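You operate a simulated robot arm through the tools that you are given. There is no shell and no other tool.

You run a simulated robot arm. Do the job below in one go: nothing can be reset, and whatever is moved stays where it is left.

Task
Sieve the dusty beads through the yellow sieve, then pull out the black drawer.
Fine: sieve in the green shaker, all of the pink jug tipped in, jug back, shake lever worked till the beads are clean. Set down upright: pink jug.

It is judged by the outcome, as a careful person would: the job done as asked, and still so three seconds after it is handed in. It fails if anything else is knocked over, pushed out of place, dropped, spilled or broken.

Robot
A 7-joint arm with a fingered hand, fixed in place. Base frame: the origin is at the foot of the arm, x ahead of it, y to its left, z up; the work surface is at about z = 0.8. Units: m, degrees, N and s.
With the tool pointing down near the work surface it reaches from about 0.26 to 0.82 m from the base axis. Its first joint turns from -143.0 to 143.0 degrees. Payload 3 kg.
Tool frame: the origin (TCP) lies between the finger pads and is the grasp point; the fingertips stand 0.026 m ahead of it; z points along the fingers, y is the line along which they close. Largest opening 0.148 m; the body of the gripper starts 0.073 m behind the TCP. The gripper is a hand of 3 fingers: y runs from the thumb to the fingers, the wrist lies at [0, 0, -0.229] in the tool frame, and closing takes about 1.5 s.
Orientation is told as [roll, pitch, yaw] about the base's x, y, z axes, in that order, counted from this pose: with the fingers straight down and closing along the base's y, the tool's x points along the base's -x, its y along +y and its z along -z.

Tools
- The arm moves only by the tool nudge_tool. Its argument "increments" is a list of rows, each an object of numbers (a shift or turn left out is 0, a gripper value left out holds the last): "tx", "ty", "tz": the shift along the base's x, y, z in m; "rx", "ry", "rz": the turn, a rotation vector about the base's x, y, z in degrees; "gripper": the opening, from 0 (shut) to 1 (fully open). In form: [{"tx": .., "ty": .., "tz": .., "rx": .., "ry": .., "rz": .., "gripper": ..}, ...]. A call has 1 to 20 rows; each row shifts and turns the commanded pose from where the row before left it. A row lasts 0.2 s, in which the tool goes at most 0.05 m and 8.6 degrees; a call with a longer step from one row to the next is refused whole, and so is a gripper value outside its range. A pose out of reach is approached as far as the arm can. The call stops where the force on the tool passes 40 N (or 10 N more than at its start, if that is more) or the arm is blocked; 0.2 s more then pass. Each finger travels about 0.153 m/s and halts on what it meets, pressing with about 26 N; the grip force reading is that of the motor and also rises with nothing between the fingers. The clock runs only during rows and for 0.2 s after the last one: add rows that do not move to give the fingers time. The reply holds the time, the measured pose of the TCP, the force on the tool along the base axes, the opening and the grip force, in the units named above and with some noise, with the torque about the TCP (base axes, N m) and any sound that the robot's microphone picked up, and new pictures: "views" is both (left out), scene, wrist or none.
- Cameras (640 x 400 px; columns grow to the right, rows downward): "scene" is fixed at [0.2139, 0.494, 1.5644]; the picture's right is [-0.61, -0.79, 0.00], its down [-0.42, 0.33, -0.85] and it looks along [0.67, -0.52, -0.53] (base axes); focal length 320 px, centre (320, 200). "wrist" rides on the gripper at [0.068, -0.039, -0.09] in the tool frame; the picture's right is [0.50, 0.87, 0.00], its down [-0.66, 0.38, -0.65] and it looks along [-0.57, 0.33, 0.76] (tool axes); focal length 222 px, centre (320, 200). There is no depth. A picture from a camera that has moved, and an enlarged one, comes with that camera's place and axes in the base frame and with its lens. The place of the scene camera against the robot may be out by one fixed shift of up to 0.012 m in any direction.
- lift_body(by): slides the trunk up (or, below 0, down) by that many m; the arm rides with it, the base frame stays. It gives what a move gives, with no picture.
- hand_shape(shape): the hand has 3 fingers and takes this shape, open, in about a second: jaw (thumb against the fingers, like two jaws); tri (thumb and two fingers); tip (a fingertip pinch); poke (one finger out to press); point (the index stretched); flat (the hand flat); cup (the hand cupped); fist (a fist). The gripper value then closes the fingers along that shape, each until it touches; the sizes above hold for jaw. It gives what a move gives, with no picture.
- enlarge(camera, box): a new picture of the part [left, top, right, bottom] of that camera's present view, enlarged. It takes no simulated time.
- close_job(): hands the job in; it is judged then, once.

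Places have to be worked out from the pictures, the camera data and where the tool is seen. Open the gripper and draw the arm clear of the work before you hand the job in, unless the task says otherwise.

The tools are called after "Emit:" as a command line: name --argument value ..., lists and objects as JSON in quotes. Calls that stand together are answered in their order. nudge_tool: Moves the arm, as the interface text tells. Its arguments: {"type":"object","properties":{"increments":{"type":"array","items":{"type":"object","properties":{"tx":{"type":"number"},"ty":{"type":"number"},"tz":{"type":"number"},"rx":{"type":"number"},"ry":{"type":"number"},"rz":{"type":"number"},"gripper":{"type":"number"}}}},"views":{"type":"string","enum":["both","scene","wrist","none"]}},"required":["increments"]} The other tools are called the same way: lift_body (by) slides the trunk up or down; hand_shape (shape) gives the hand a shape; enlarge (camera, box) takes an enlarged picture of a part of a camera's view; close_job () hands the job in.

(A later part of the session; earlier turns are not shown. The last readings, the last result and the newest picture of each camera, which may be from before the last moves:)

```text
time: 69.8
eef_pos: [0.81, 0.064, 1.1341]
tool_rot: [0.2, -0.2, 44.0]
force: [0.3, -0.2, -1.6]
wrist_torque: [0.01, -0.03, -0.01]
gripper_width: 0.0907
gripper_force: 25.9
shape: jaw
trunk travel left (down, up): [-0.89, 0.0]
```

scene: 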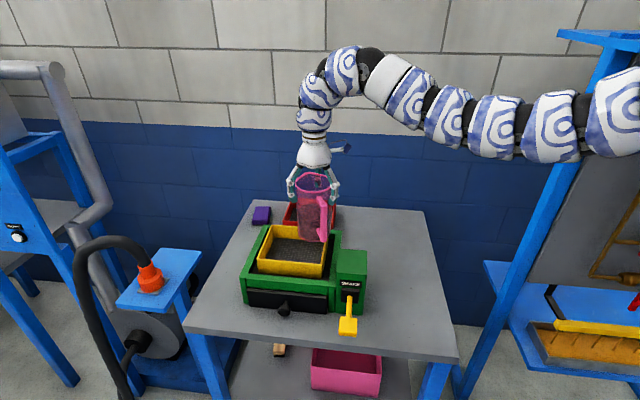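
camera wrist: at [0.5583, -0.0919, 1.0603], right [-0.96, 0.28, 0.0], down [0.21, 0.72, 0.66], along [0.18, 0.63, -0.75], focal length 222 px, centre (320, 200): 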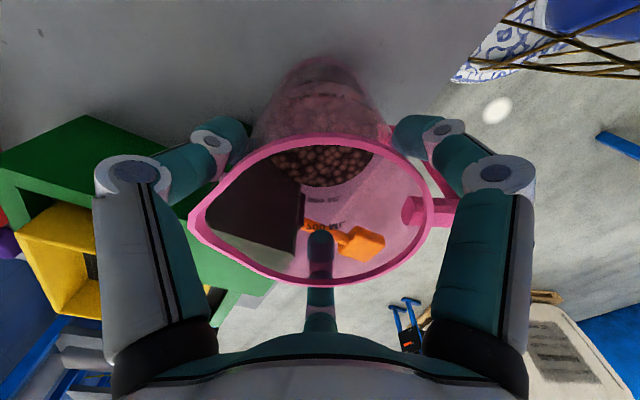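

The jug is above the shaker, upright. I tilt the first 45° about the rehearsed axis while moving outward; with the jug about 60% full nothing should flow yet.

Emit:
nudge_tool --increments '[{"rx": 7.05, "ry": -2.565, "tx": 0.0112, "ty": 0.016, "tz": 0.015}, {"rx": 7.05, "ry": -2.565, "tx": 0.0112, "ty": 0.016, "tz": 0.015}, {"rx": 7.05, "ry": -2.565, "tx": 0.0112, "ty": 0.016, "tz": 0.015}, {"rx": 7.05, "ry": -2.565, "tx": 0.0112, "ty": 0.016, "tz": 0.015}, {"rx": 7.05, "ry": -2.565, "tx": 0.0112, "ty": 0.016, "tz": 0.015}, {}]' --views "both"

Emit:
enlarge --camera "scene" --box '[230, 120, 370, 290]'

```text
time: 71.2
eef_pos: [0.8666, 0.1437, 1.207]
tool_rot: [18.8, -33.3, 38.3]
force: [0.0, -0.1, -1.2]
wrist_torque: [-0.06, 0.03, 0.05]
gripper_width: 0.091
gripper_force: 25.8
shape: jaw
trunk travel left (down, up): [-0.89, 0.0]
camera wrist: at [0.8301, 0.032, 1.2302], right [-0.96, 0.29, -0.04], down [0.02, 0.2, 0.98], along [0.29, 0.94, -0.2], focal length 222 px, centre (320, 200)
```

scene: 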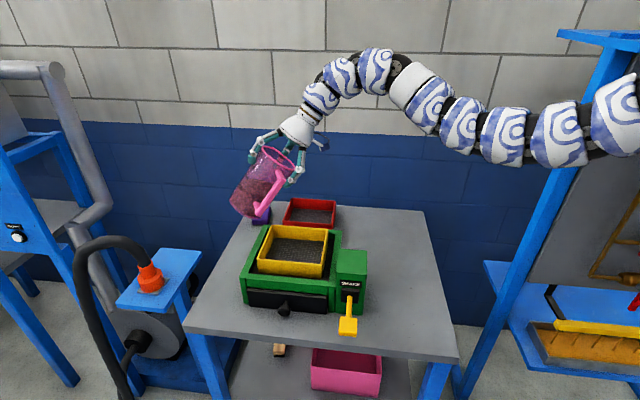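
wrist: 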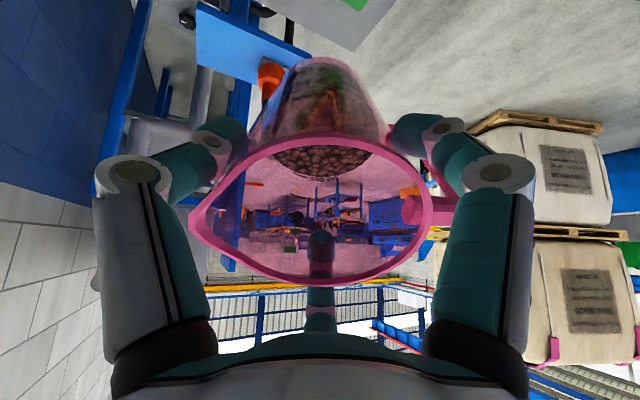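

```text
2.35 times, centred on (300, 205) of scene
camera zoom: at [0.2139, 0.494, 1.5644], right [-0.61, -0.79, 0.0], down [-0.42, 0.33, -0.85], along [0.67, -0.52, -0.53], focal length 754 px, centre (367, 188)
```

zoom: 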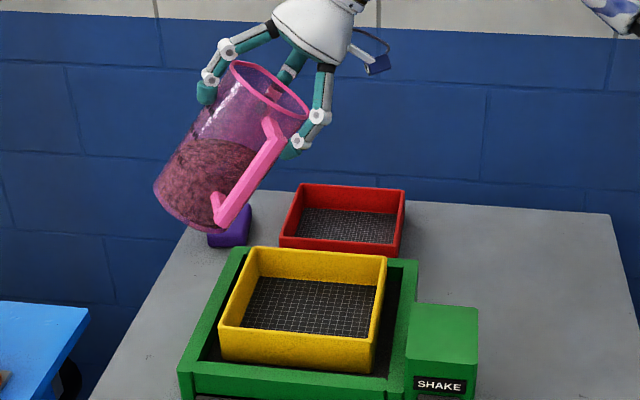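

The jug is held firmly, tilted 37°. I tilt to about 52°, then lower everything with the trunk so the lip comes close above the sieve.

Emit:
nudge_tool --increments '[{"rx": 7.05, "ry": -2.565, "tx": 0.004, "ty": 0.006, "tz": 0.015}, {"rx": 7.05, "ry": -2.565, "tx": 0.004, "ty": 0.006, "tz": 0.015}, {}]' --views "none"

Emit:
lift_body --by -0.14

Emit:
enlarge --camera "scene" --box '[230, 140, 390, 320]'

```text
time: 72.0
eef_pos: [0.8724, 0.1553, 1.2361]
tool_rot: [30.0, -45.6, 31.2]
force: [-0.3, 0.3, -0.5]
wrist_torque: [-0.05, -0.04, -0.03]
gripper_width: 0.0907
gripper_force: 25.7
shape: jaw
trunk travel left (down, up): [-0.89, 0.0]
```

```text
time: 73.6
eef_pos: [0.8731, 0.1568, 1.0968]
tool_rot: [29.9, -45.6, 31.1]
force: [0.2, -0.1, -1.8]
wrist_torque: [-0.07, 0.01, -0.05]
gripper_width: 0.0906
gripper_force: 26.3
shape: jaw
trunk travel left (down, up): [-0.75, 0.14]
```

```text
2.22 times, centred on (310, 230) of scene
camera zoom: at [0.2139, 0.494, 1.5644], right [-0.61, -0.79, 0.0], down [-0.42, 0.33, -0.85], along [0.67, -0.52, -0.53], focal length 712 px, centre (342, 133)
```

zoom: 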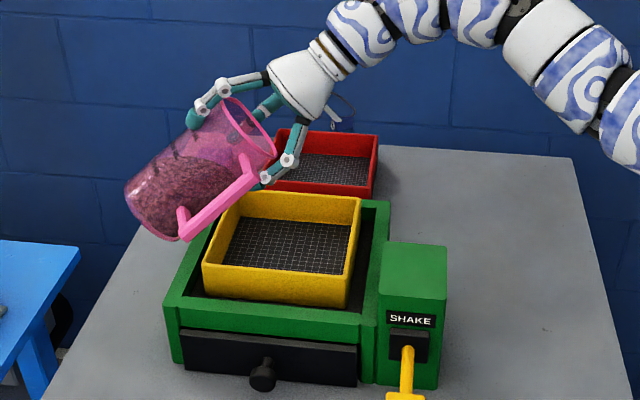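

The lip is at about (0.857, 0.113), above the sieve's centre, at 53° tilt. I continue tilting slowly in small steps, lowering the trunk in between.

Emit:
nudge_tool --increments '[{"rx": 7.05, "ry": -2.565, "tx": 0.0, "ty": -0.003, "tz": 0.01}, {}]' --views "none"

Emit:
lift_body --by -0.04

Emit:
enlarge --camera "scene" --box '[230, 160, 370, 310]'

```text
time: 74.2
eef_pos: [0.8718, 0.1523, 1.1068]
tool_rot: [37.6, -51.3, 25.6]
force: [0.7, -0.3, -1.7]
wrist_torque: [-0.05, 0.0, 0.0]
gripper_width: 0.0905
gripper_force: 25.7
shape: jaw
trunk travel left (down, up): [-0.75, 0.14]
```

```text
time: 75.0
eef_pos: [0.8717, 0.153, 1.0664]
tool_rot: [37.6, -51.2, 25.6]
force: [0.0, 0.9, -1.5]
wrist_torque: [-0.07, 0.03, -0.01]
gripper_width: 0.0908
gripper_force: 26.3
shape: jaw
trunk travel left (down, up): [-0.71, 0.18]
```

```text
2.67 times, centred on (300, 235) of scene
camera zoom: at [0.2139, 0.494, 1.5644], right [-0.61, -0.79, 0.0], down [-0.42, 0.33, -0.85], along [0.67, -0.52, -0.53], focal length 854 px, centre (373, 107)
```

zoom: 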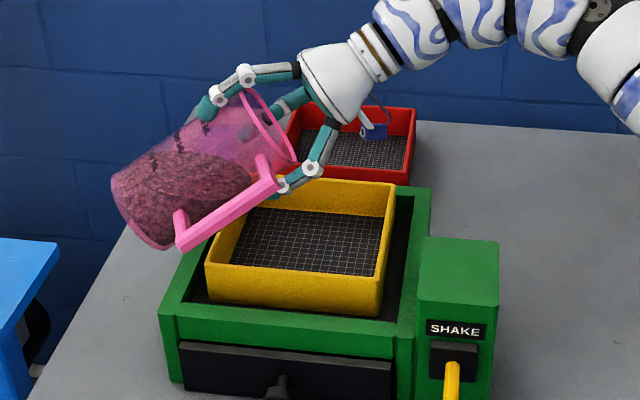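

Still no flow at 60°. Next small step to about 68°, then lower again.

Emit:
nudge_tool --increments '[{"rx": 3.53, "ry": -1.283, "tx": -0.001, "ty": -0.002, "tz": 0.006}, {"rx": 3.53, "ry": -1.283, "tx": -0.001, "ty": -0.002, "tz": 0.006}, {}]' --views "none"

Emit:
lift_body --by -0.025

Emit:
enlarge --camera "scene" --box '[230, 160, 370, 310]'

```text
time: 75.8
eef_pos: [0.8719, 0.1507, 1.08]
tool_rot: [47.0, -56.3, 17.8]
force: [-0.2, 0.4, 1.0]
wrist_torque: [-0.06, 0.04, -0.02]
gripper_width: 0.0906
gripper_force: 25.6
shape: jaw
trunk travel left (down, up): [-0.71, 0.18]
```

```text
time: 76.6
eef_pos: [0.8703, 0.1491, 1.0536]
tool_rot: [47.1, -56.2, 17.9]
force: [-0.9, -0.2, -0.8]
wrist_torque: [-0.07, 0.02, 0.02]
gripper_width: 0.0906
gripper_force: 26.0
shape: jaw
trunk travel left (down, up): [-0.685, 0.205]
```

```text
2.67 times, centred on (300, 235) of scene
camera zoom: at [0.2139, 0.494, 1.5644], right [-0.61, -0.79, 0.0], down [-0.42, 0.33, -0.85], along [0.67, -0.52, -0.53], focal length 854 px, centre (373, 107)
```

zoom: 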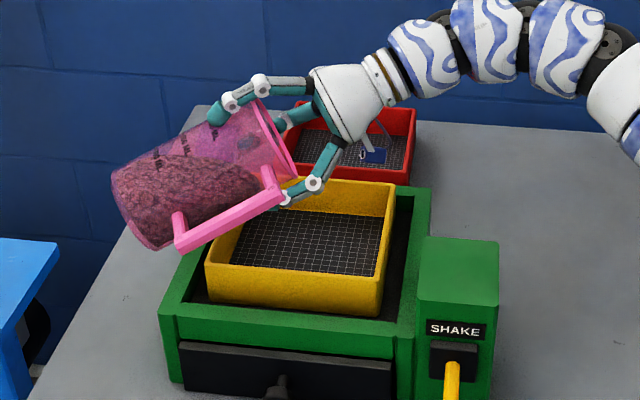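

At 68° the beads are about to reach the lip, which is at (0.857, 0.114), 9 cm above the sieve rim. I tilt on slowly to 75° and watch.

Emit:
nudge_tool --increments '[{"rx": 2.35, "ry": -0.855, "ty": -0.001, "tz": 0.004}, {"rx": 2.35, "ry": -0.855, "ty": -0.001, "tz": 0.003}, {"rx": 2.35, "ry": -0.855, "ty": -0.001, "tz": 0.003}, {}]' --views "none"

Emit:
lift_body --by -0.03

Emit:
enlarge --camera "scene" --box '[230, 160, 370, 310]'

```text
time: 77.6
eef_pos: [0.8697, 0.1478, 1.0626]
tool_rot: [59.0, -60.2, 7.8]
force: [-0.6, -0.9, -2.0]
wrist_torque: [-0.06, 0.04, 0.03]
gripper_width: 0.0906
gripper_force: 25.7
shape: jaw
trunk travel left (down, up): [-0.685, 0.205]
```

```text
time: 78.3
eef_pos: [0.8703, 0.1483, 1.0334]
tool_rot: [59.0, -60.3, 7.6]
force: [-0.2, -0.1, -1.1]
wrist_torque: [-0.12, 0.0, -0.03]
gripper_width: 0.0905
gripper_force: 26.3
shape: jaw
trunk travel left (down, up): [-0.655, 0.235]
```

```text
2.67 times, centred on (300, 235) of scene
camera zoom: at [0.2139, 0.494, 1.5644], right [-0.61, -0.79, 0.0], down [-0.42, 0.33, -0.85], along [0.67, -0.52, -0.53], focal length 854 px, centre (373, 107)
```

zoom: 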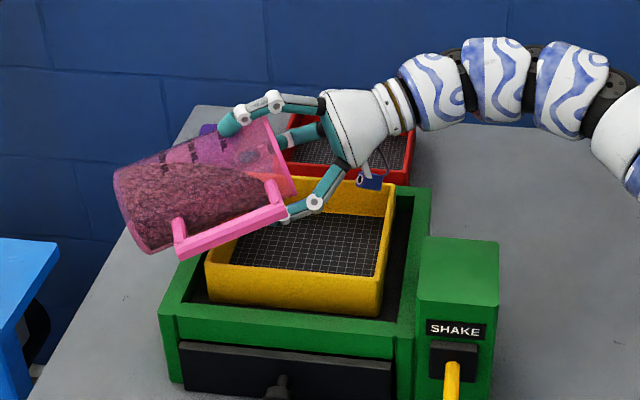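

At 75° the beads lie against the lip. The camera bracket hangs below the palm, so I keep the tool higher from here: tilt slowly to 90° while rising slightly.

Emit:
nudge_tool --increments '[{"rx": 2.82, "ry": -1.026, "ty": -0.004, "tz": 0.007}, {"rx": 2.82, "ry": -1.026, "ty": -0.004, "tz": 0.007}, {"rx": 2.82, "ry": -1.026, "ty": -0.004, "tz": 0.007}, {}]' --views "scene"

Emit:
enlarge --camera "scene" --box '[230, 160, 370, 310]'

Emit:
enlarge --camera "wrist" --box '[0, 0, 640, 400]'

```text
time: 79.3
eef_pos: [0.8712, 0.1357, 1.0535]
tool_rot: [77.0, -63.4, -8.1]
force: [-0.1, 0.1, -2.1]
wrist_torque: [-0.11, 0.02, 0.0]
gripper_width: 0.0903
gripper_force: 26.1
shape: jaw
trunk travel left (down, up): [-0.655, 0.235]
```

scene: 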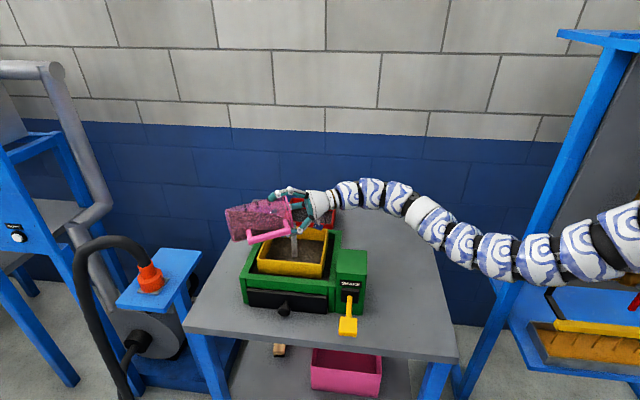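

```text
2.67 times, centred on (300, 235) of scene
camera zoom: at [0.2139, 0.494, 1.5644], right [-0.61, -0.79, 0.0], down [-0.42, 0.33, -0.85], along [0.67, -0.52, -0.53], focal length 854 px, centre (373, 107)
```

zoom: 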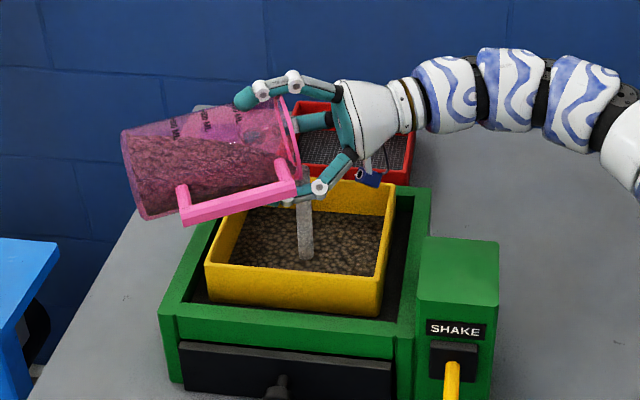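

```text
1.00 times, centred on (320, 200) of wrist (not enlarged: the box is as wide or as high as the picture)
camera zoom: at [0.8424, 0.0411, 0.9849], right [-0.94, 0.33, -0.07], down [-0.24, -0.52, 0.82], along [0.24, 0.79, 0.57], focal length 222 px, centre (320, 200)
```

zoom: 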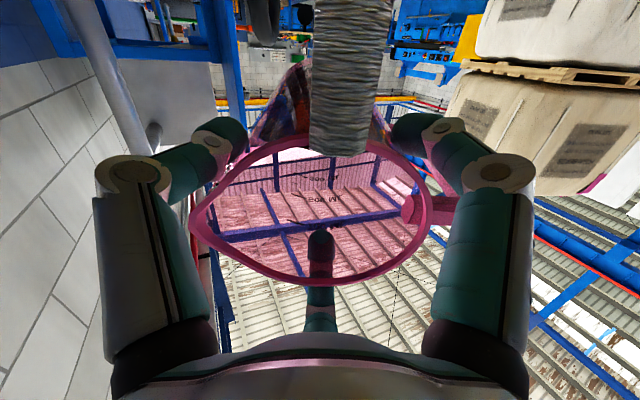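

It pours: a stream falls from the lip into the middle of the sieve. I hold here and tilt a little more, letting it run.

Emit:
nudge_tool --increments '[{}, {}, {}, {}, {}, {"rx": 2.82, "ry": -1.026, "ty": -0.003, "tz": 0.006}, {}, {}, {}, {}, {}]' --views "scene"

Emit:
enlarge --camera "scene" --box '[230, 160, 370, 310]'

```text
time: 81.7
eef_pos: [0.8706, 0.1323, 1.059]
tool_rot: [83.5, -63.8, -14.1]
force: [-0.6, 0.3, -1.1]
wrist_torque: [-0.07, 0.0, -0.01]
gripper_width: 0.0904
gripper_force: 26.0
shape: jaw
trunk travel left (down, up): [-0.655, 0.235]
```

scene: 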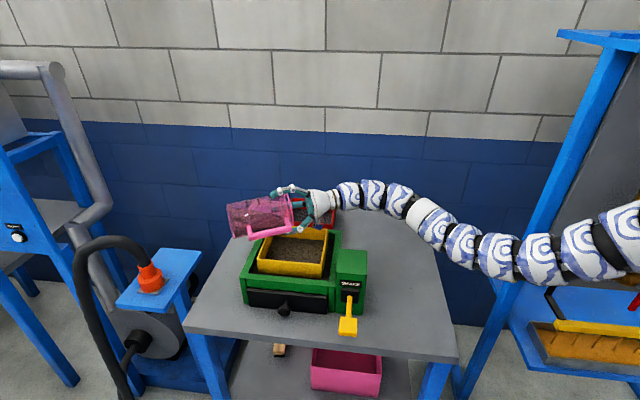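

```text
2.67 times, centred on (300, 235) of scene
camera zoom: at [0.2139, 0.494, 1.5644], right [-0.61, -0.79, 0.0], down [-0.42, 0.33, -0.85], along [0.67, -0.52, -0.53], focal length 854 px, centre (373, 107)
```

zoom: 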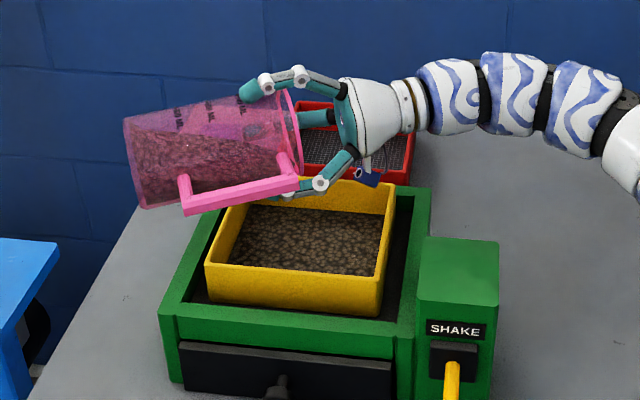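

The flow stopped at 87° with some beads left, and all that fell is inside the sieve. I tilt on in small steps with pauses.

Emit:
nudge_tool --increments '[{"rx": 2.82, "ry": -1.026, "ty": -0.0025, "tz": 0.006}, {}, {}, {"rx": 2.82, "ry": -1.026, "ty": -0.0025, "tz": 0.006}, {}, {}, {"rx": 2.82, "ry": -1.026, "ty": -0.0025, "tz": 0.006}, {}, {}, {}, {}]' --views "scene"

Emit:
enlarge --camera "scene" --box '[230, 160, 370, 310]'

```text
time: 84.1
eef_pos: [0.8705, 0.1247, 1.0787]
tool_rot: [104.0, -63.3, -32.3]
force: [-0.7, -0.9, -1.9]
wrist_torque: [-0.13, 0.01, 0.0]
gripper_width: 0.0906
gripper_force: 26.2
shape: jaw
trunk travel left (down, up): [-0.655, 0.235]
```

scene: 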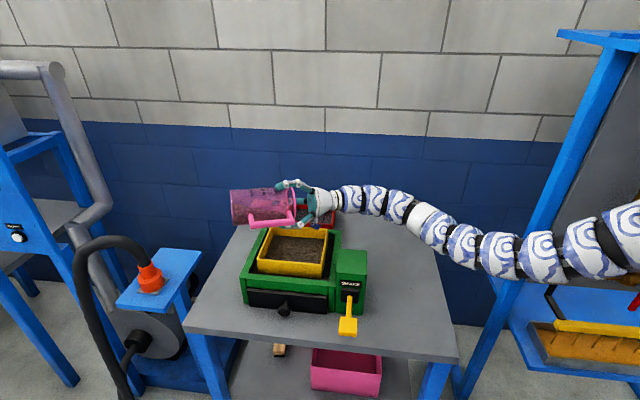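

```text
2.67 times, centred on (300, 235) of scene
camera zoom: at [0.2139, 0.494, 1.5644], right [-0.61, -0.79, 0.0], down [-0.42, 0.33, -0.85], along [0.67, -0.52, -0.53], focal length 854 px, centre (373, 107)
```

zoom: 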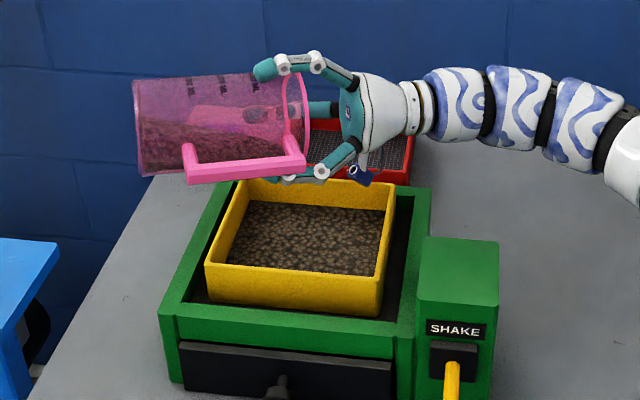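

More has gone in; now at 96°. Continuing in 3° steps with pauses to about 108°.

Emit:
nudge_tool --increments '[{"rx": 2.82, "ry": -1.026, "ty": -0.003, "tx": 0.0005, "tz": 0.006}, {}, {}, {"rx": 2.82, "ry": -1.026, "ty": -0.003, "tx": 0.0005, "tz": 0.006}, {}, {}, {"rx": 2.82, "ry": -1.026, "ty": -0.003, "tx": 0.0005, "tz": 0.006}, {}, {}, {"rx": 2.82, "ry": -1.026, "ty": -0.003, "tx": 0.0005, "tz": 0.006}, {}, {}, {}, {}]' --views "scene"

Emit:
enlarge --camera "scene" --box '[230, 160, 370, 310]'

```text
time: 87.1
eef_pos: [0.8719, 0.1129, 1.1029]
tool_rot: [127.0, -58.7, -52.5]
force: [-0.7, -0.1, -0.9]
wrist_torque: [-0.04, 0.01, 0.01]
gripper_width: 0.0905
gripper_force: 25.9
shape: jaw
trunk travel left (down, up): [-0.655, 0.235]
```

scene: 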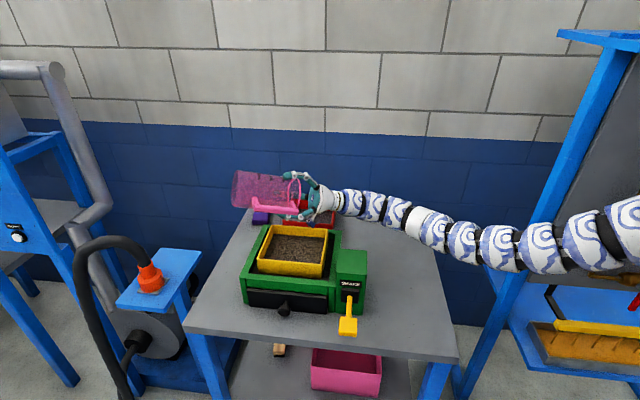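

```text
2.67 times, centred on (300, 235) of scene
camera zoom: at [0.2139, 0.494, 1.5644], right [-0.61, -0.79, 0.0], down [-0.42, 0.33, -0.85], along [0.67, -0.52, -0.53], focal length 854 px, centre (373, 107)
```

zoom: 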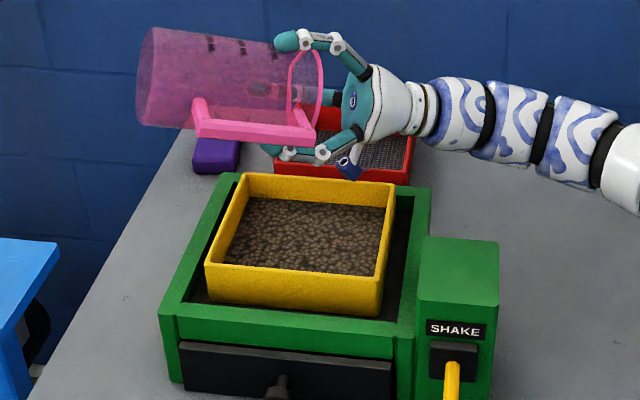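

The jug looks nearly empty at 108°. I look closer into it.

Emit:
enlarge --camera "scene" --box '[225, 160, 325, 240]'

Emit:
enlarge --camera "wrist" --box '[160, 20, 480, 300]'

```text
5.00 times, centred on (275, 200) of scene
camera zoom: at [0.2139, 0.494, 1.5644], right [-0.61, -0.79, 0.0], down [-0.42, 0.33, -0.85], along [0.67, -0.52, -0.53], focal length 1601 px, centre (545, 200)
```

zoom: 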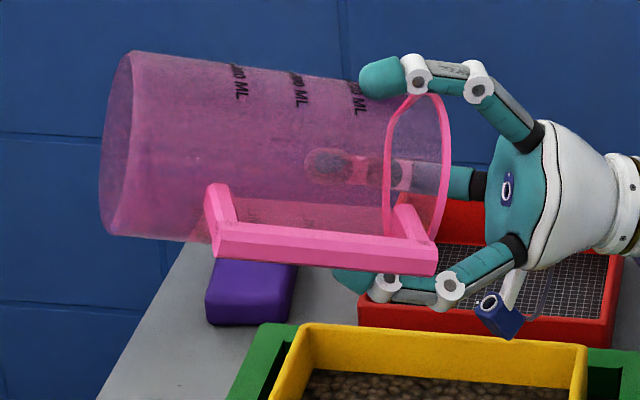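

```text
1.43 times, centred on (320, 160) of wrist
camera zoom: at [0.8557, 0.0527, 1.0004], right [-0.93, 0.36, -0.07], down [-0.34, -0.79, 0.51], along [0.13, 0.5, 0.86], focal length 317 px, centre (320, 257)
```

zoom: 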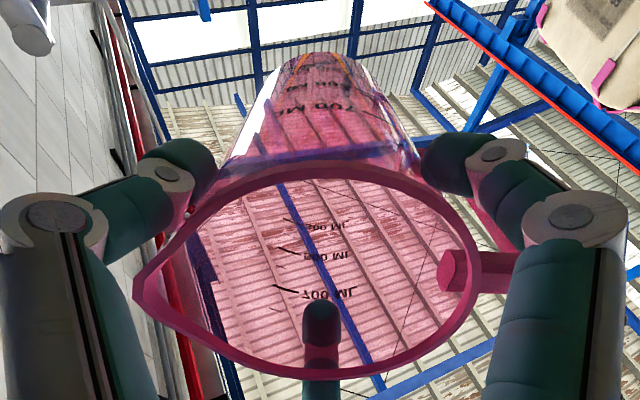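

The jug looks empty from both views. I tilt a little more for a second to be sure of the last beads.

Emit:
nudge_tool --increments '[{"rx": 2.82, "ry": -1.026, "ty": -0.002, "tz": 0.006}, {"rx": 2.82, "ry": -1.026, "ty": -0.002, "tz": 0.006}, {}, {}, {}, {}]' --views "scene"

Emit:
enlarge --camera "scene" --box '[225, 150, 365, 310]'

Emit:
enlarge --camera "wrist" --box '[160, 20, 480, 300]'

```text
time: 88.5
eef_pos: [0.8717, 0.1079, 1.1133]
tool_rot: [135.8, -55.1, -60.0]
force: [0.7, 0.8, -0.7]
wrist_torque: [-0.06, 0.02, 0.01]
gripper_width: 0.0904
gripper_force: 26.2
shape: jaw
trunk travel left (down, up): [-0.655, 0.235]
```

scene: 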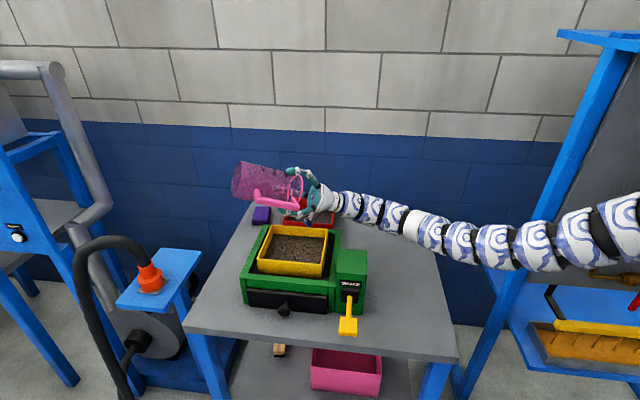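

```text
2.50 times, centred on (295, 230) of scene
camera zoom: at [0.2139, 0.494, 1.5644], right [-0.61, -0.79, 0.0], down [-0.42, 0.33, -0.85], along [0.67, -0.52, -0.53], focal length 800 px, centre (382, 125)
```

zoom: 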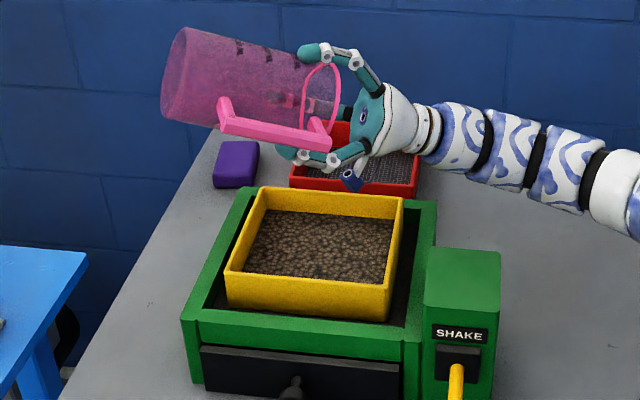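

```text
1.43 times, centred on (320, 160) of wrist
camera zoom: at [0.8599, 0.0594, 1.0059], right [-0.93, 0.37, -0.06], down [-0.36, -0.83, 0.42], along [0.1, 0.41, 0.91], focal length 317 px, centre (320, 257)
```

zoom: 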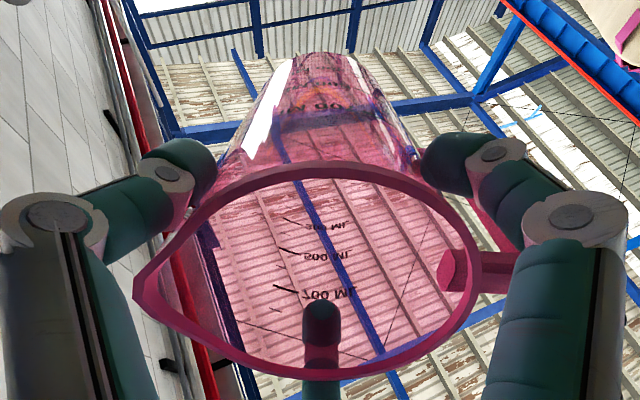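

The jug is empty and everything is inside the sieve. I raise the trunk fully, then un-tilt along the same path.

Emit:
lift_body --by 0.235

Emit:
nudge_tool --increments '[{"rx": -7.14, "ry": 2.6, "ty": 0.004, "tz": -0.0157}, {"rx": -7.14, "ry": 2.6, "ty": 0.004, "tz": -0.0157}, {"rx": -7.14, "ry": 2.6, "ty": 0.004, "tz": -0.0157}, {"rx": -7.14, "ry": 2.6, "ty": 0.004, "tz": -0.0157}, {"rx": -7.14, "ry": 2.6, "ty": 0.004, "tz": -0.0157}, {"rx": -7.14, "ry": 2.6, "ty": 0.004, "tz": -0.0157}, {"rx": -7.14, "ry": 2.6, "ty": 0.004, "tz": -0.0157}, {}]' --views "scene"

```text
time: 91.0
eef_pos: [0.8721, 0.1098, 1.3494]
tool_rot: [135.9, -55.1, -60.0]
force: [-0.2, 0.9, -0.9]
wrist_torque: [-0.01, 0.01, -0.01]
gripper_width: 0.0901
gripper_force: 25.9
shape: jaw
trunk travel left (down, up): [-0.89, 0.0]
```

```text
time: 92.8
eef_pos: [0.8729, 0.1376, 1.2397]
tool_rot: [38.4, -51.7, 24.9]
force: [-0.1, 0.8, -0.9]
wrist_torque: [-0.07, -0.01, 0.0]
gripper_width: 0.0902
gripper_force: 25.8
shape: jaw
trunk travel left (down, up): [-0.89, 0.0]
```

scene: 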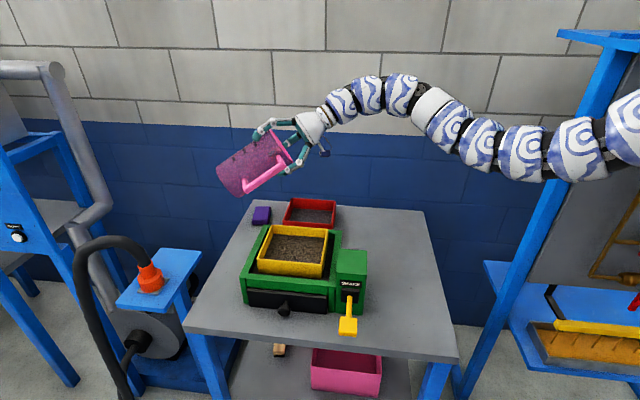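

Un-tilted to 61°. I continue to upright while moving back to (0.81, 0.064, 1.134).

Emit:
nudge_tool --increments '[{"rx": -7.14, "ry": 2.6, "tx": -0.0079, "ty": -0.0092, "tz": -0.0132}, {"rx": -7.14, "ry": 2.6, "tx": -0.0079, "ty": -0.0092, "tz": -0.0132}, {"rx": -7.14, "ry": 2.6, "tx": -0.0079, "ty": -0.0092, "tz": -0.0132}, {"rx": -7.14, "ry": 2.6, "tx": -0.0079, "ty": -0.0092, "tz": -0.0132}, {"rx": -7.14, "ry": 2.6, "tx": -0.0079, "ty": -0.0092, "tz": -0.0132}, {"rx": -7.14, "ry": 2.6, "tx": -0.0079, "ty": -0.0092, "tz": -0.0132}, {"rx": -7.14, "ry": 2.6, "tx": -0.0079, "ty": -0.0092, "tz": -0.0132}, {"rx": -7.14, "ry": 2.6, "tx": -0.0079, "ty": -0.0092, "tz": -0.0132}, {}]' --views "scene"

```text
time: 94.8
eef_pos: [0.81, 0.0626, 1.1331]
tool_rot: [0.3, -0.1, 44.0]
force: [0.3, 0.7, -1.2]
wrist_torque: [0.0, -0.04, 0.01]
gripper_width: 0.0899
gripper_force: 25.9
shape: jaw
trunk travel left (down, up): [-0.89, 0.0]
```

scene: 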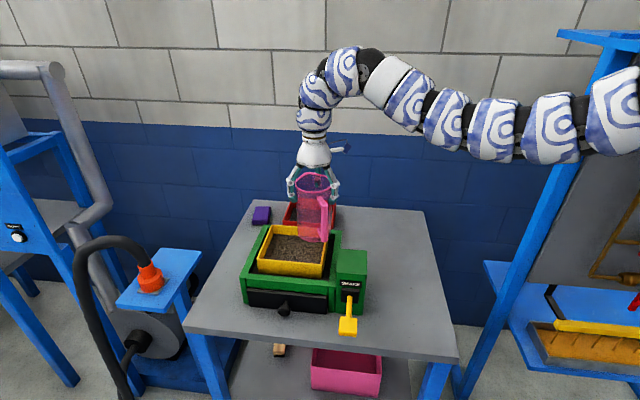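

Upright again. I retrace the path back toward the jug's place, keeping clear of the lever box.

Emit:
nudge_tool --increments '[{"tx": -0.007, "ty": -0.03, "tz": -0.003}, {"tx": -0.007, "ty": -0.03, "tz": -0.003}, {"tx": -0.007, "ty": -0.03, "tz": -0.003}, {"tx": -0.007, "ty": -0.03, "tz": -0.003}, {"tx": -0.007, "ty": -0.03, "tz": -0.003}, {"tx": -0.007, "ty": -0.03, "tz": -0.003}, {"tx": -0.007, "ty": -0.03, "tz": -0.003}, {"tx": -0.015, "ty": -0.008, "tz": -0.021}, {"tx": -0.015, "ty": -0.008, "tz": -0.021}, {"tx": -0.015, "ty": -0.008, "tz": -0.021}, {"tx": -0.015, "ty": -0.008, "tz": -0.021}, {}]' --views "none"

Emit:
nudge_tool --increments '[{"tx": -0.012, "ty": 0.012}, {"tx": -0.02, "ty": 0.02}, {"tx": -0.024, "ty": 0.024}, {"tx": -0.024, "ty": 0.024}, {"tx": -0.024, "ty": 0.024}, {"tx": -0.022, "ty": 0.022}, {"tx": -0.015, "ty": 0.015}, {}]' --views "both"

```text
time: 97.4
eef_pos: [0.6998, -0.178, 1.0308]
tool_rot: [0.3, -0.1, 44.0]
force: [-0.3, 0.2, -1.3]
wrist_torque: [-0.04, -0.03, -0.02]
gripper_width: 0.0897
gripper_force: 25.5
shape: jaw
trunk travel left (down, up): [-0.89, 0.0]
```

```text
time: 99.2
eef_pos: [0.5573, -0.0368, 1.0303]
tool_rot: [0.4, -0.1, 44.0]
force: [-0.2, -0.3, -1.4]
wrist_torque: [-0.02, 0.01, 0.01]
gripper_width: 0.0897
gripper_force: 25.7
shape: jaw
trunk travel left (down, up): [-0.89, 0.0]
camera wrist: at [0.5359, -0.1131, 1.119], right [-0.96, 0.28, 0.0], down [0.21, 0.72, 0.66], along [0.18, 0.63, -0.75], focal length 222 px, centre (320, 200)
```

scene: 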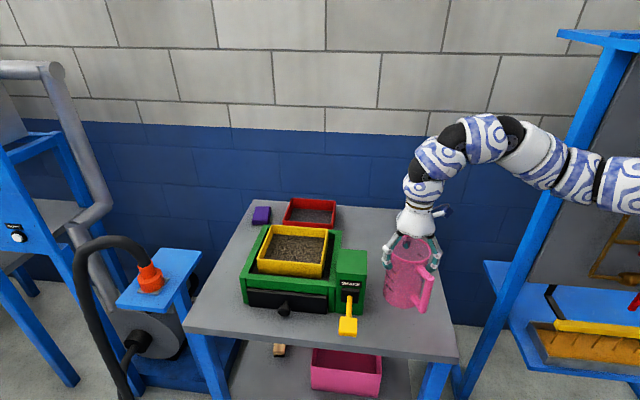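
wrist: 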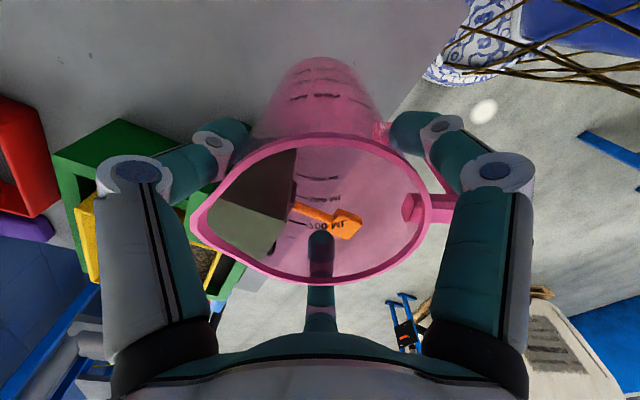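

The jug is upright beside its place. I move it over to about 1 cm short of the original spot (a bit more room from the lever box) and lower it toward the table.

Emit:
nudge_tool --increments '[{"tx": 0.008, "ty": 0.008}, {"tx": 0.0085, "ty": 0.0085}, {}, {"tz": -0.02}, {"tz": -0.02}, {"tz": -0.02}, {"tz": -0.015}, {"tz": -0.006}, {}]' --views "none"

Emit:
enlarge --camera "scene" --box '[320, 200, 440, 345]'

```text
time: 101.2
eef_pos: [0.5742, -0.0215, 0.9481]
tool_rot: [0.2, -0.2, 44.0]
force: [-0.1, 0.5, -1.7]
wrist_torque: [-0.04, -0.01, -0.01]
gripper_width: 0.0893
gripper_force: 25.7
shape: jaw
trunk travel left (down, up): [-0.89, 0.0]
```

```text
2.76 times, centred on (380, 272) of scene
camera zoom: at [0.2139, 0.494, 1.5644], right [-0.61, -0.79, 0.0], down [-0.42, 0.33, -0.85], along [0.67, -0.52, -0.53], focal length 883 px, centre (154, 0)
```

zoom: 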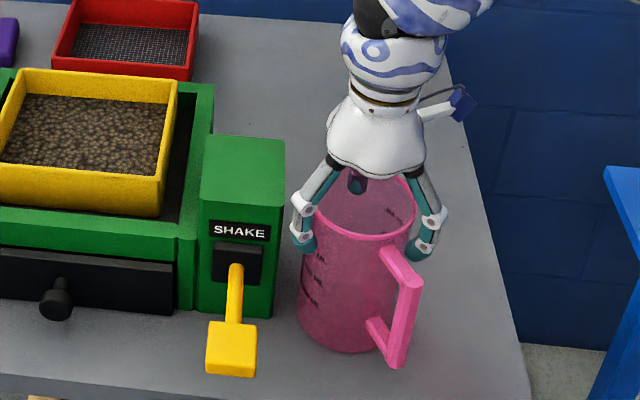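

Almost on the table. I lower the last millimetres until the force shows it resting.

Emit:
nudge_tool --increments '[{"tz": -0.003}, {"tz": -0.002}, {}]' --views "none"

```text
time: 102.0
eef_pos: [0.5756, -0.0211, 0.943]
tool_rot: [0.3, -0.2, 44.0]
force: [0.2, -0.4, 7.2]
wrist_torque: [0.02, -0.06, -0.04]
gripper_width: 0.0896
gripper_force: 25.7
shape: jaw
trunk travel left (down, up): [-0.89, 0.0]
```

Contact (7 N). I ease off and open gradually to the same opening used on the way in, then check.

Emit:
nudge_tool --increments '[{"tz": 0.001}, {"gripper": 0.66}, {}, {"gripper": 0.74}, {}, {"gripper": 0.82}, {}, {}]' --views "both"

Emit:
enlarge --camera "scene" --box '[320, 200, 440, 345]'

```text
time: 103.8
eef_pos: [0.5748, -0.0202, 0.9439]
tool_rot: [0.2, -0.1, 44.0]
force: [0.1, 0.0, 0.3]
wrist_torque: [0.0, 0.0, -0.02]
gripper_width: 0.1211
gripper_force: 0.0
shape: jaw
trunk travel left (down, up): [-0.89, 0.0]
camera wrist: at [0.5535, -0.0969, 1.0334], right [-0.96, 0.28, 0.0], down [0.21, 0.72, 0.66], along [0.18, 0.63, -0.75], focal length 222 px, centre (320, 200)
```

scene: 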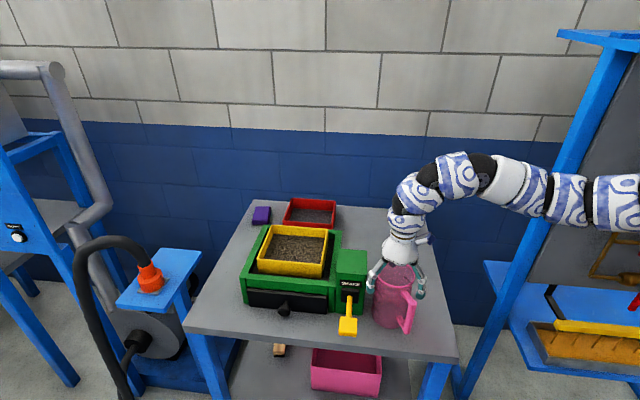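
wrist: 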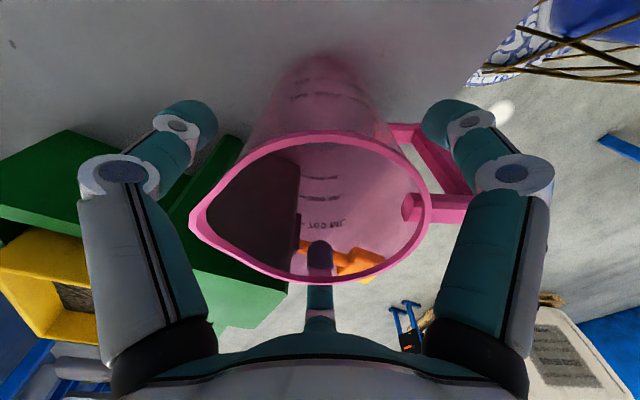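

```text
2.76 times, centred on (380, 272) of scene
camera zoom: at [0.2139, 0.494, 1.5644], right [-0.61, -0.79, 0.0], down [-0.42, 0.33, -0.85], along [0.67, -0.52, -0.53], focal length 883 px, centre (154, 0)
```

zoom: 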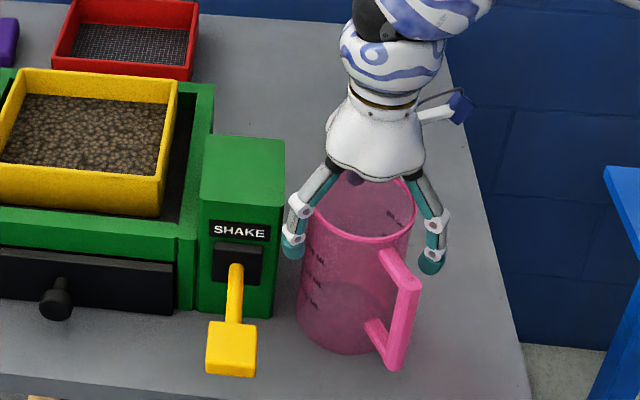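

The jug is released, upright. I rise straight up off it.

Emit:
nudge_tool --increments '[{"tz": 0.012}, {"tz": 0.015}, {"tz": 0.02}, {"tz": 0.02}, {"tz": 0.02}, {}]' --views "both"

Emit:
enlarge --camera "scene" --box '[320, 230, 440, 350]'

Emit:
enlarge --camera "wrist" --box '[140, 20, 500, 260]'

```text
time: 105.2
eef_pos: [0.5748, -0.021, 1.0311]
tool_rot: [0.2, -0.1, 44.0]
force: [-0.2, 0.3, 0.1]
wrist_torque: [0.01, 0.0, -0.01]
gripper_width: 0.121
gripper_force: 0.1
shape: jaw
trunk travel left (down, up): [-0.89, 0.0]
camera wrist: at [0.5527, -0.0972, 1.1196], right [-0.96, 0.28, 0.0], down [0.21, 0.72, 0.66], along [0.18, 0.63, -0.75], focal length 222 px, centre (320, 200)
```

scene: 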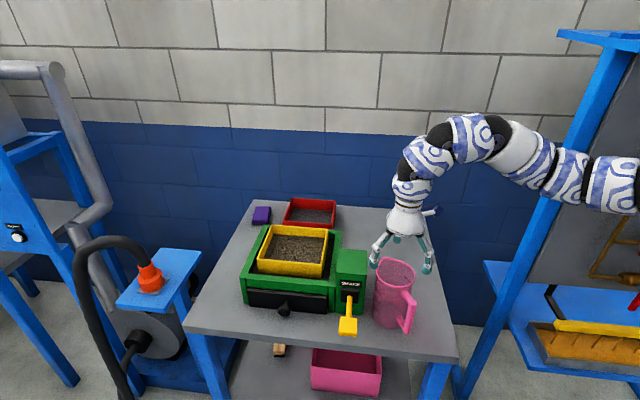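
wrist: 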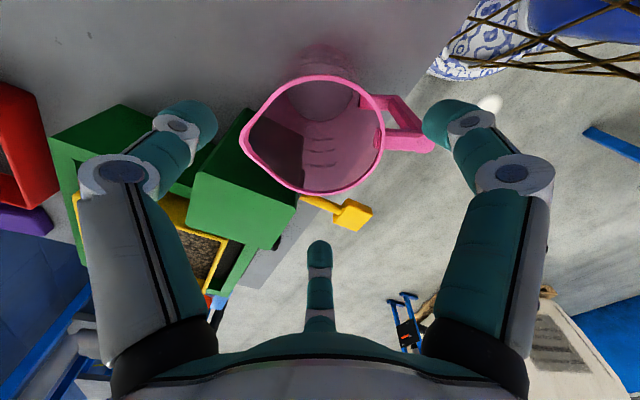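

```text
3.33 times, centred on (380, 290) of scene
camera zoom: at [0.2139, 0.494, 1.5644], right [-0.61, -0.79, 0.0], down [-0.42, 0.33, -0.85], along [0.67, -0.52, -0.53], focal length 1067 px, centre (120, -100)
```

zoom: 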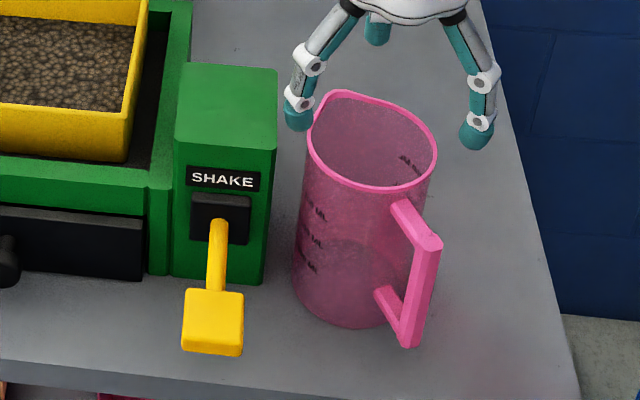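

```text
1.67 times, centred on (320, 140) of wrist
camera zoom: at [0.5527, -0.0972, 1.1196], right [-0.96, 0.28, 0.0], down [0.21, 0.72, 0.66], along [0.18, 0.63, -0.75], focal length 370 px, centre (320, 300)
```

zoom: 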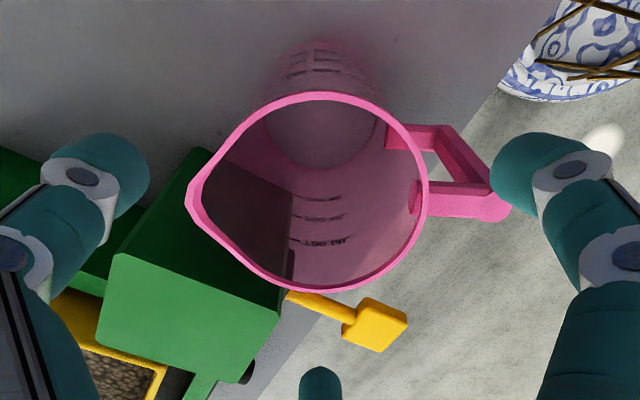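

The jug is empty, upright and back in its place. Next the shake lever: both cameras put its yellow paddle at about (0.569, 0.141, 0.877). I move above it and turn the hand to yaw -15° for a good view.

Emit:
nudge_tool --increments '[{"ty": 0.0203, "tx": -0.0008, "rz": -7.4}, {"ty": 0.0203, "tx": -0.0008, "rz": -7.4}, {"ty": 0.0203, "tx": -0.0008, "rz": -7.4}, {"ty": 0.0203, "tx": -0.0008, "rz": -7.4}, {"ty": 0.0203, "tx": -0.0008, "rz": -7.4}, {"ty": 0.0203, "tx": -0.0008, "rz": -7.4}, {"ty": 0.0203, "tx": -0.0008, "rz": -7.4}, {"ty": 0.0203, "tx": -0.0008, "rz": -7.2}, {}]' --views "both"

Emit:
enlarge --camera "wrist" --box '[160, 20, 480, 260]'

Emit:
enlarge --camera "scene" --box '[270, 220, 420, 345]'

```text
time: 107.2
eef_pos: [0.5683, 0.1407, 1.0317]
tool_rot: [0.2, -0.1, -15.1]
force: [-0.2, 0.4, 0.5]
wrist_torque: [-0.02, 0.0, -0.01]
gripper_width: 0.1212
gripper_force: 0.2
shape: jaw
trunk travel left (down, up): [-0.89, 0.0]
camera wrist: at [0.4922, 0.1204, 1.1209], right [-0.26, 0.97, 0.0], down [0.73, 0.19, 0.66], along [0.63, 0.17, -0.75], focal length 222 px, centre (320, 200)
```

scene: 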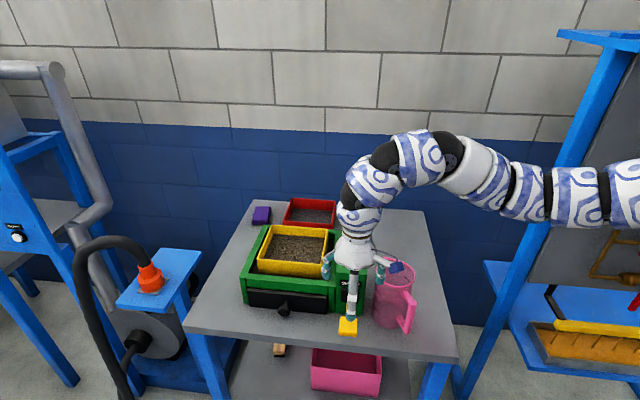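
wrist: 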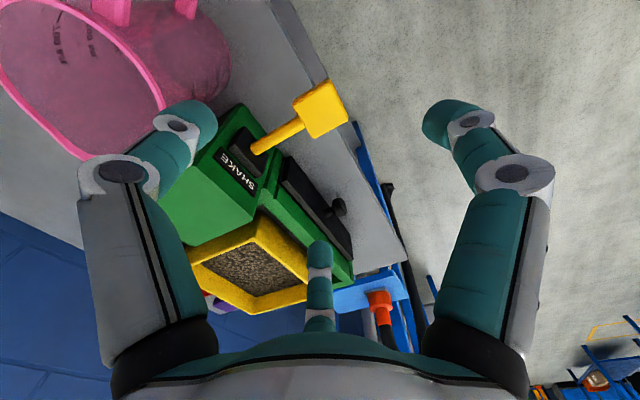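

```text
1.67 times, centred on (320, 140) of wrist
camera zoom: at [0.4922, 0.1204, 1.1209], right [-0.26, 0.97, 0.0], down [0.73, 0.19, 0.66], along [0.63, 0.17, -0.75], focal length 370 px, centre (320, 300)
```

zoom: 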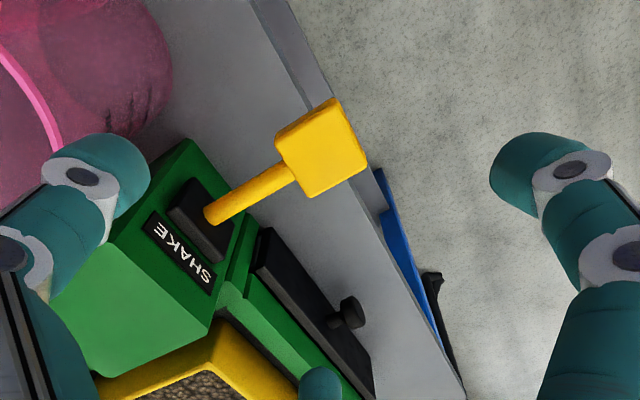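

```text
3.20 times, centred on (345, 282) of scene
camera zoom: at [0.2139, 0.494, 1.5644], right [-0.61, -0.79, 0.0], down [-0.42, 0.33, -0.85], along [0.67, -0.52, -0.53], focal length 1025 px, centre (240, -64)
```

zoom: 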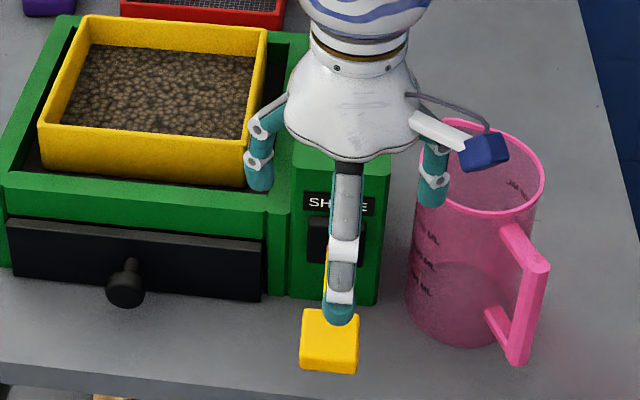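

The paddle is clear in view, about 4.4 cm square at (0.569, 0.145). I close the hand and come down until the fingertips are just above it.

Emit:
nudge_tool --increments '[{"gripper": 0.0, "ty": 0.004}, {}, {}, {}, {}, {}, {"tz": -0.025}, {"tz": -0.025}, {"tz": -0.025}, {"tz": -0.02}, {}]' --views "both"

Emit:
enlarge --camera "wrist" --box '[160, 20, 480, 260]'

Emit:
enlarge --camera "scene" --box '[290, 230, 410, 345]'

```text
time: 109.6
eef_pos: [0.5687, 0.1469, 0.9361]
tool_rot: [0.2, -0.1, -15.0]
force: [-0.1, -0.3, 0.8]
wrist_torque: [0.01, -0.02, 0.02]
gripper_width: 0.0
gripper_force: 25.9
shape: jaw
trunk travel left (down, up): [-0.89, 0.0]
camera wrist: at [0.4936, 0.1258, 1.0252], right [-0.26, 0.97, 0.0], down [0.73, 0.19, 0.66], along [0.63, 0.17, -0.75], focal length 222 px, centre (320, 200)
```

scene: 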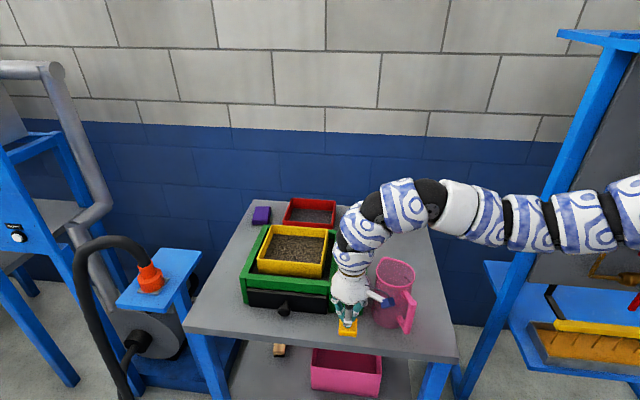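
wrist: 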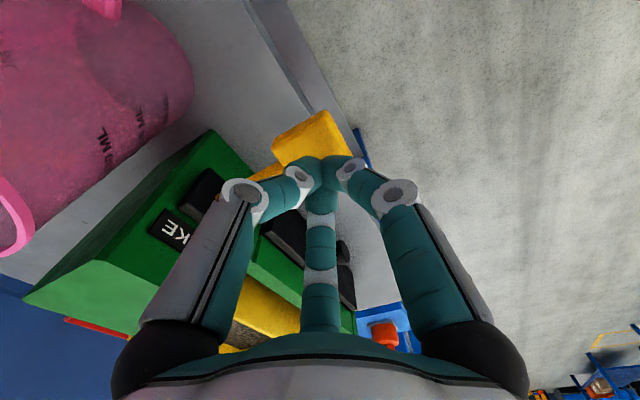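

```text
1.67 times, centred on (320, 140) of wrist
camera zoom: at [0.4936, 0.1258, 1.0252], right [-0.26, 0.97, 0.0], down [0.73, 0.19, 0.66], along [0.63, 0.17, -0.75], focal length 370 px, centre (320, 300)
```

zoom: 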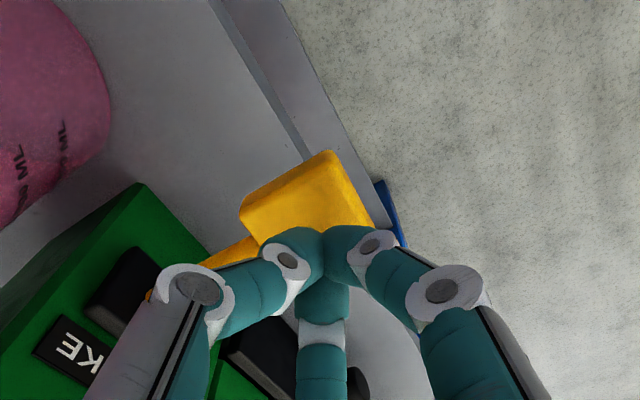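

```text
3.48 times, centred on (350, 288) of scene
camera zoom: at [0.2139, 0.494, 1.5644], right [-0.61, -0.79, 0.0], down [-0.42, 0.33, -0.85], along [0.67, -0.52, -0.53], focal length 1114 px, centre (216, -104)
```

zoom: 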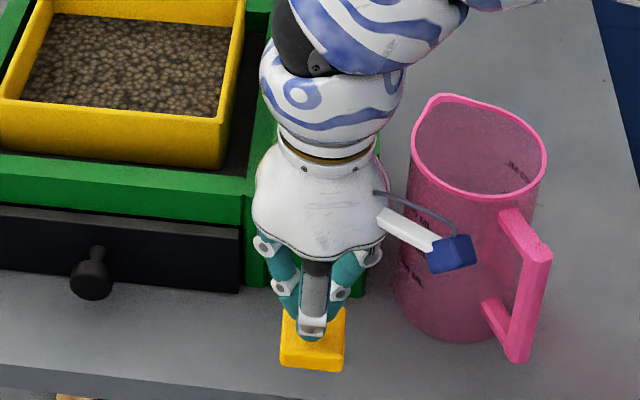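

The closed fingertips are just above the paddle. I press down slowly and read the force.

Emit:
nudge_tool --increments '[{"tz": -0.006}, {"tz": -0.006}, {"tz": -0.006}, {"tz": -0.006}, {}]' --views "none"

Emit:
enlarge --camera "scene" --box '[290, 230, 410, 345]'

```text
time: 110.8
eef_pos: [0.5684, 0.1465, 0.9115]
tool_rot: [0.3, -0.2, -15.0]
force: [0.2, 0.2, 3.4]
wrist_torque: [-0.01, -0.01, -0.01]
gripper_width: 0.0003
gripper_force: 25.8
shape: jaw
trunk travel left (down, up): [-0.89, 0.0]
```

```text
3.48 times, centred on (350, 288) of scene
camera zoom: at [0.2139, 0.494, 1.5644], right [-0.61, -0.79, 0.0], down [-0.42, 0.33, -0.85], along [0.67, -0.52, -0.53], focal length 1114 px, centre (216, -104)
```

zoom: 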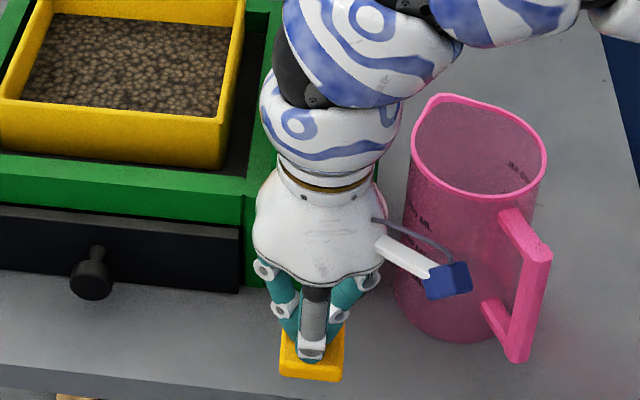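

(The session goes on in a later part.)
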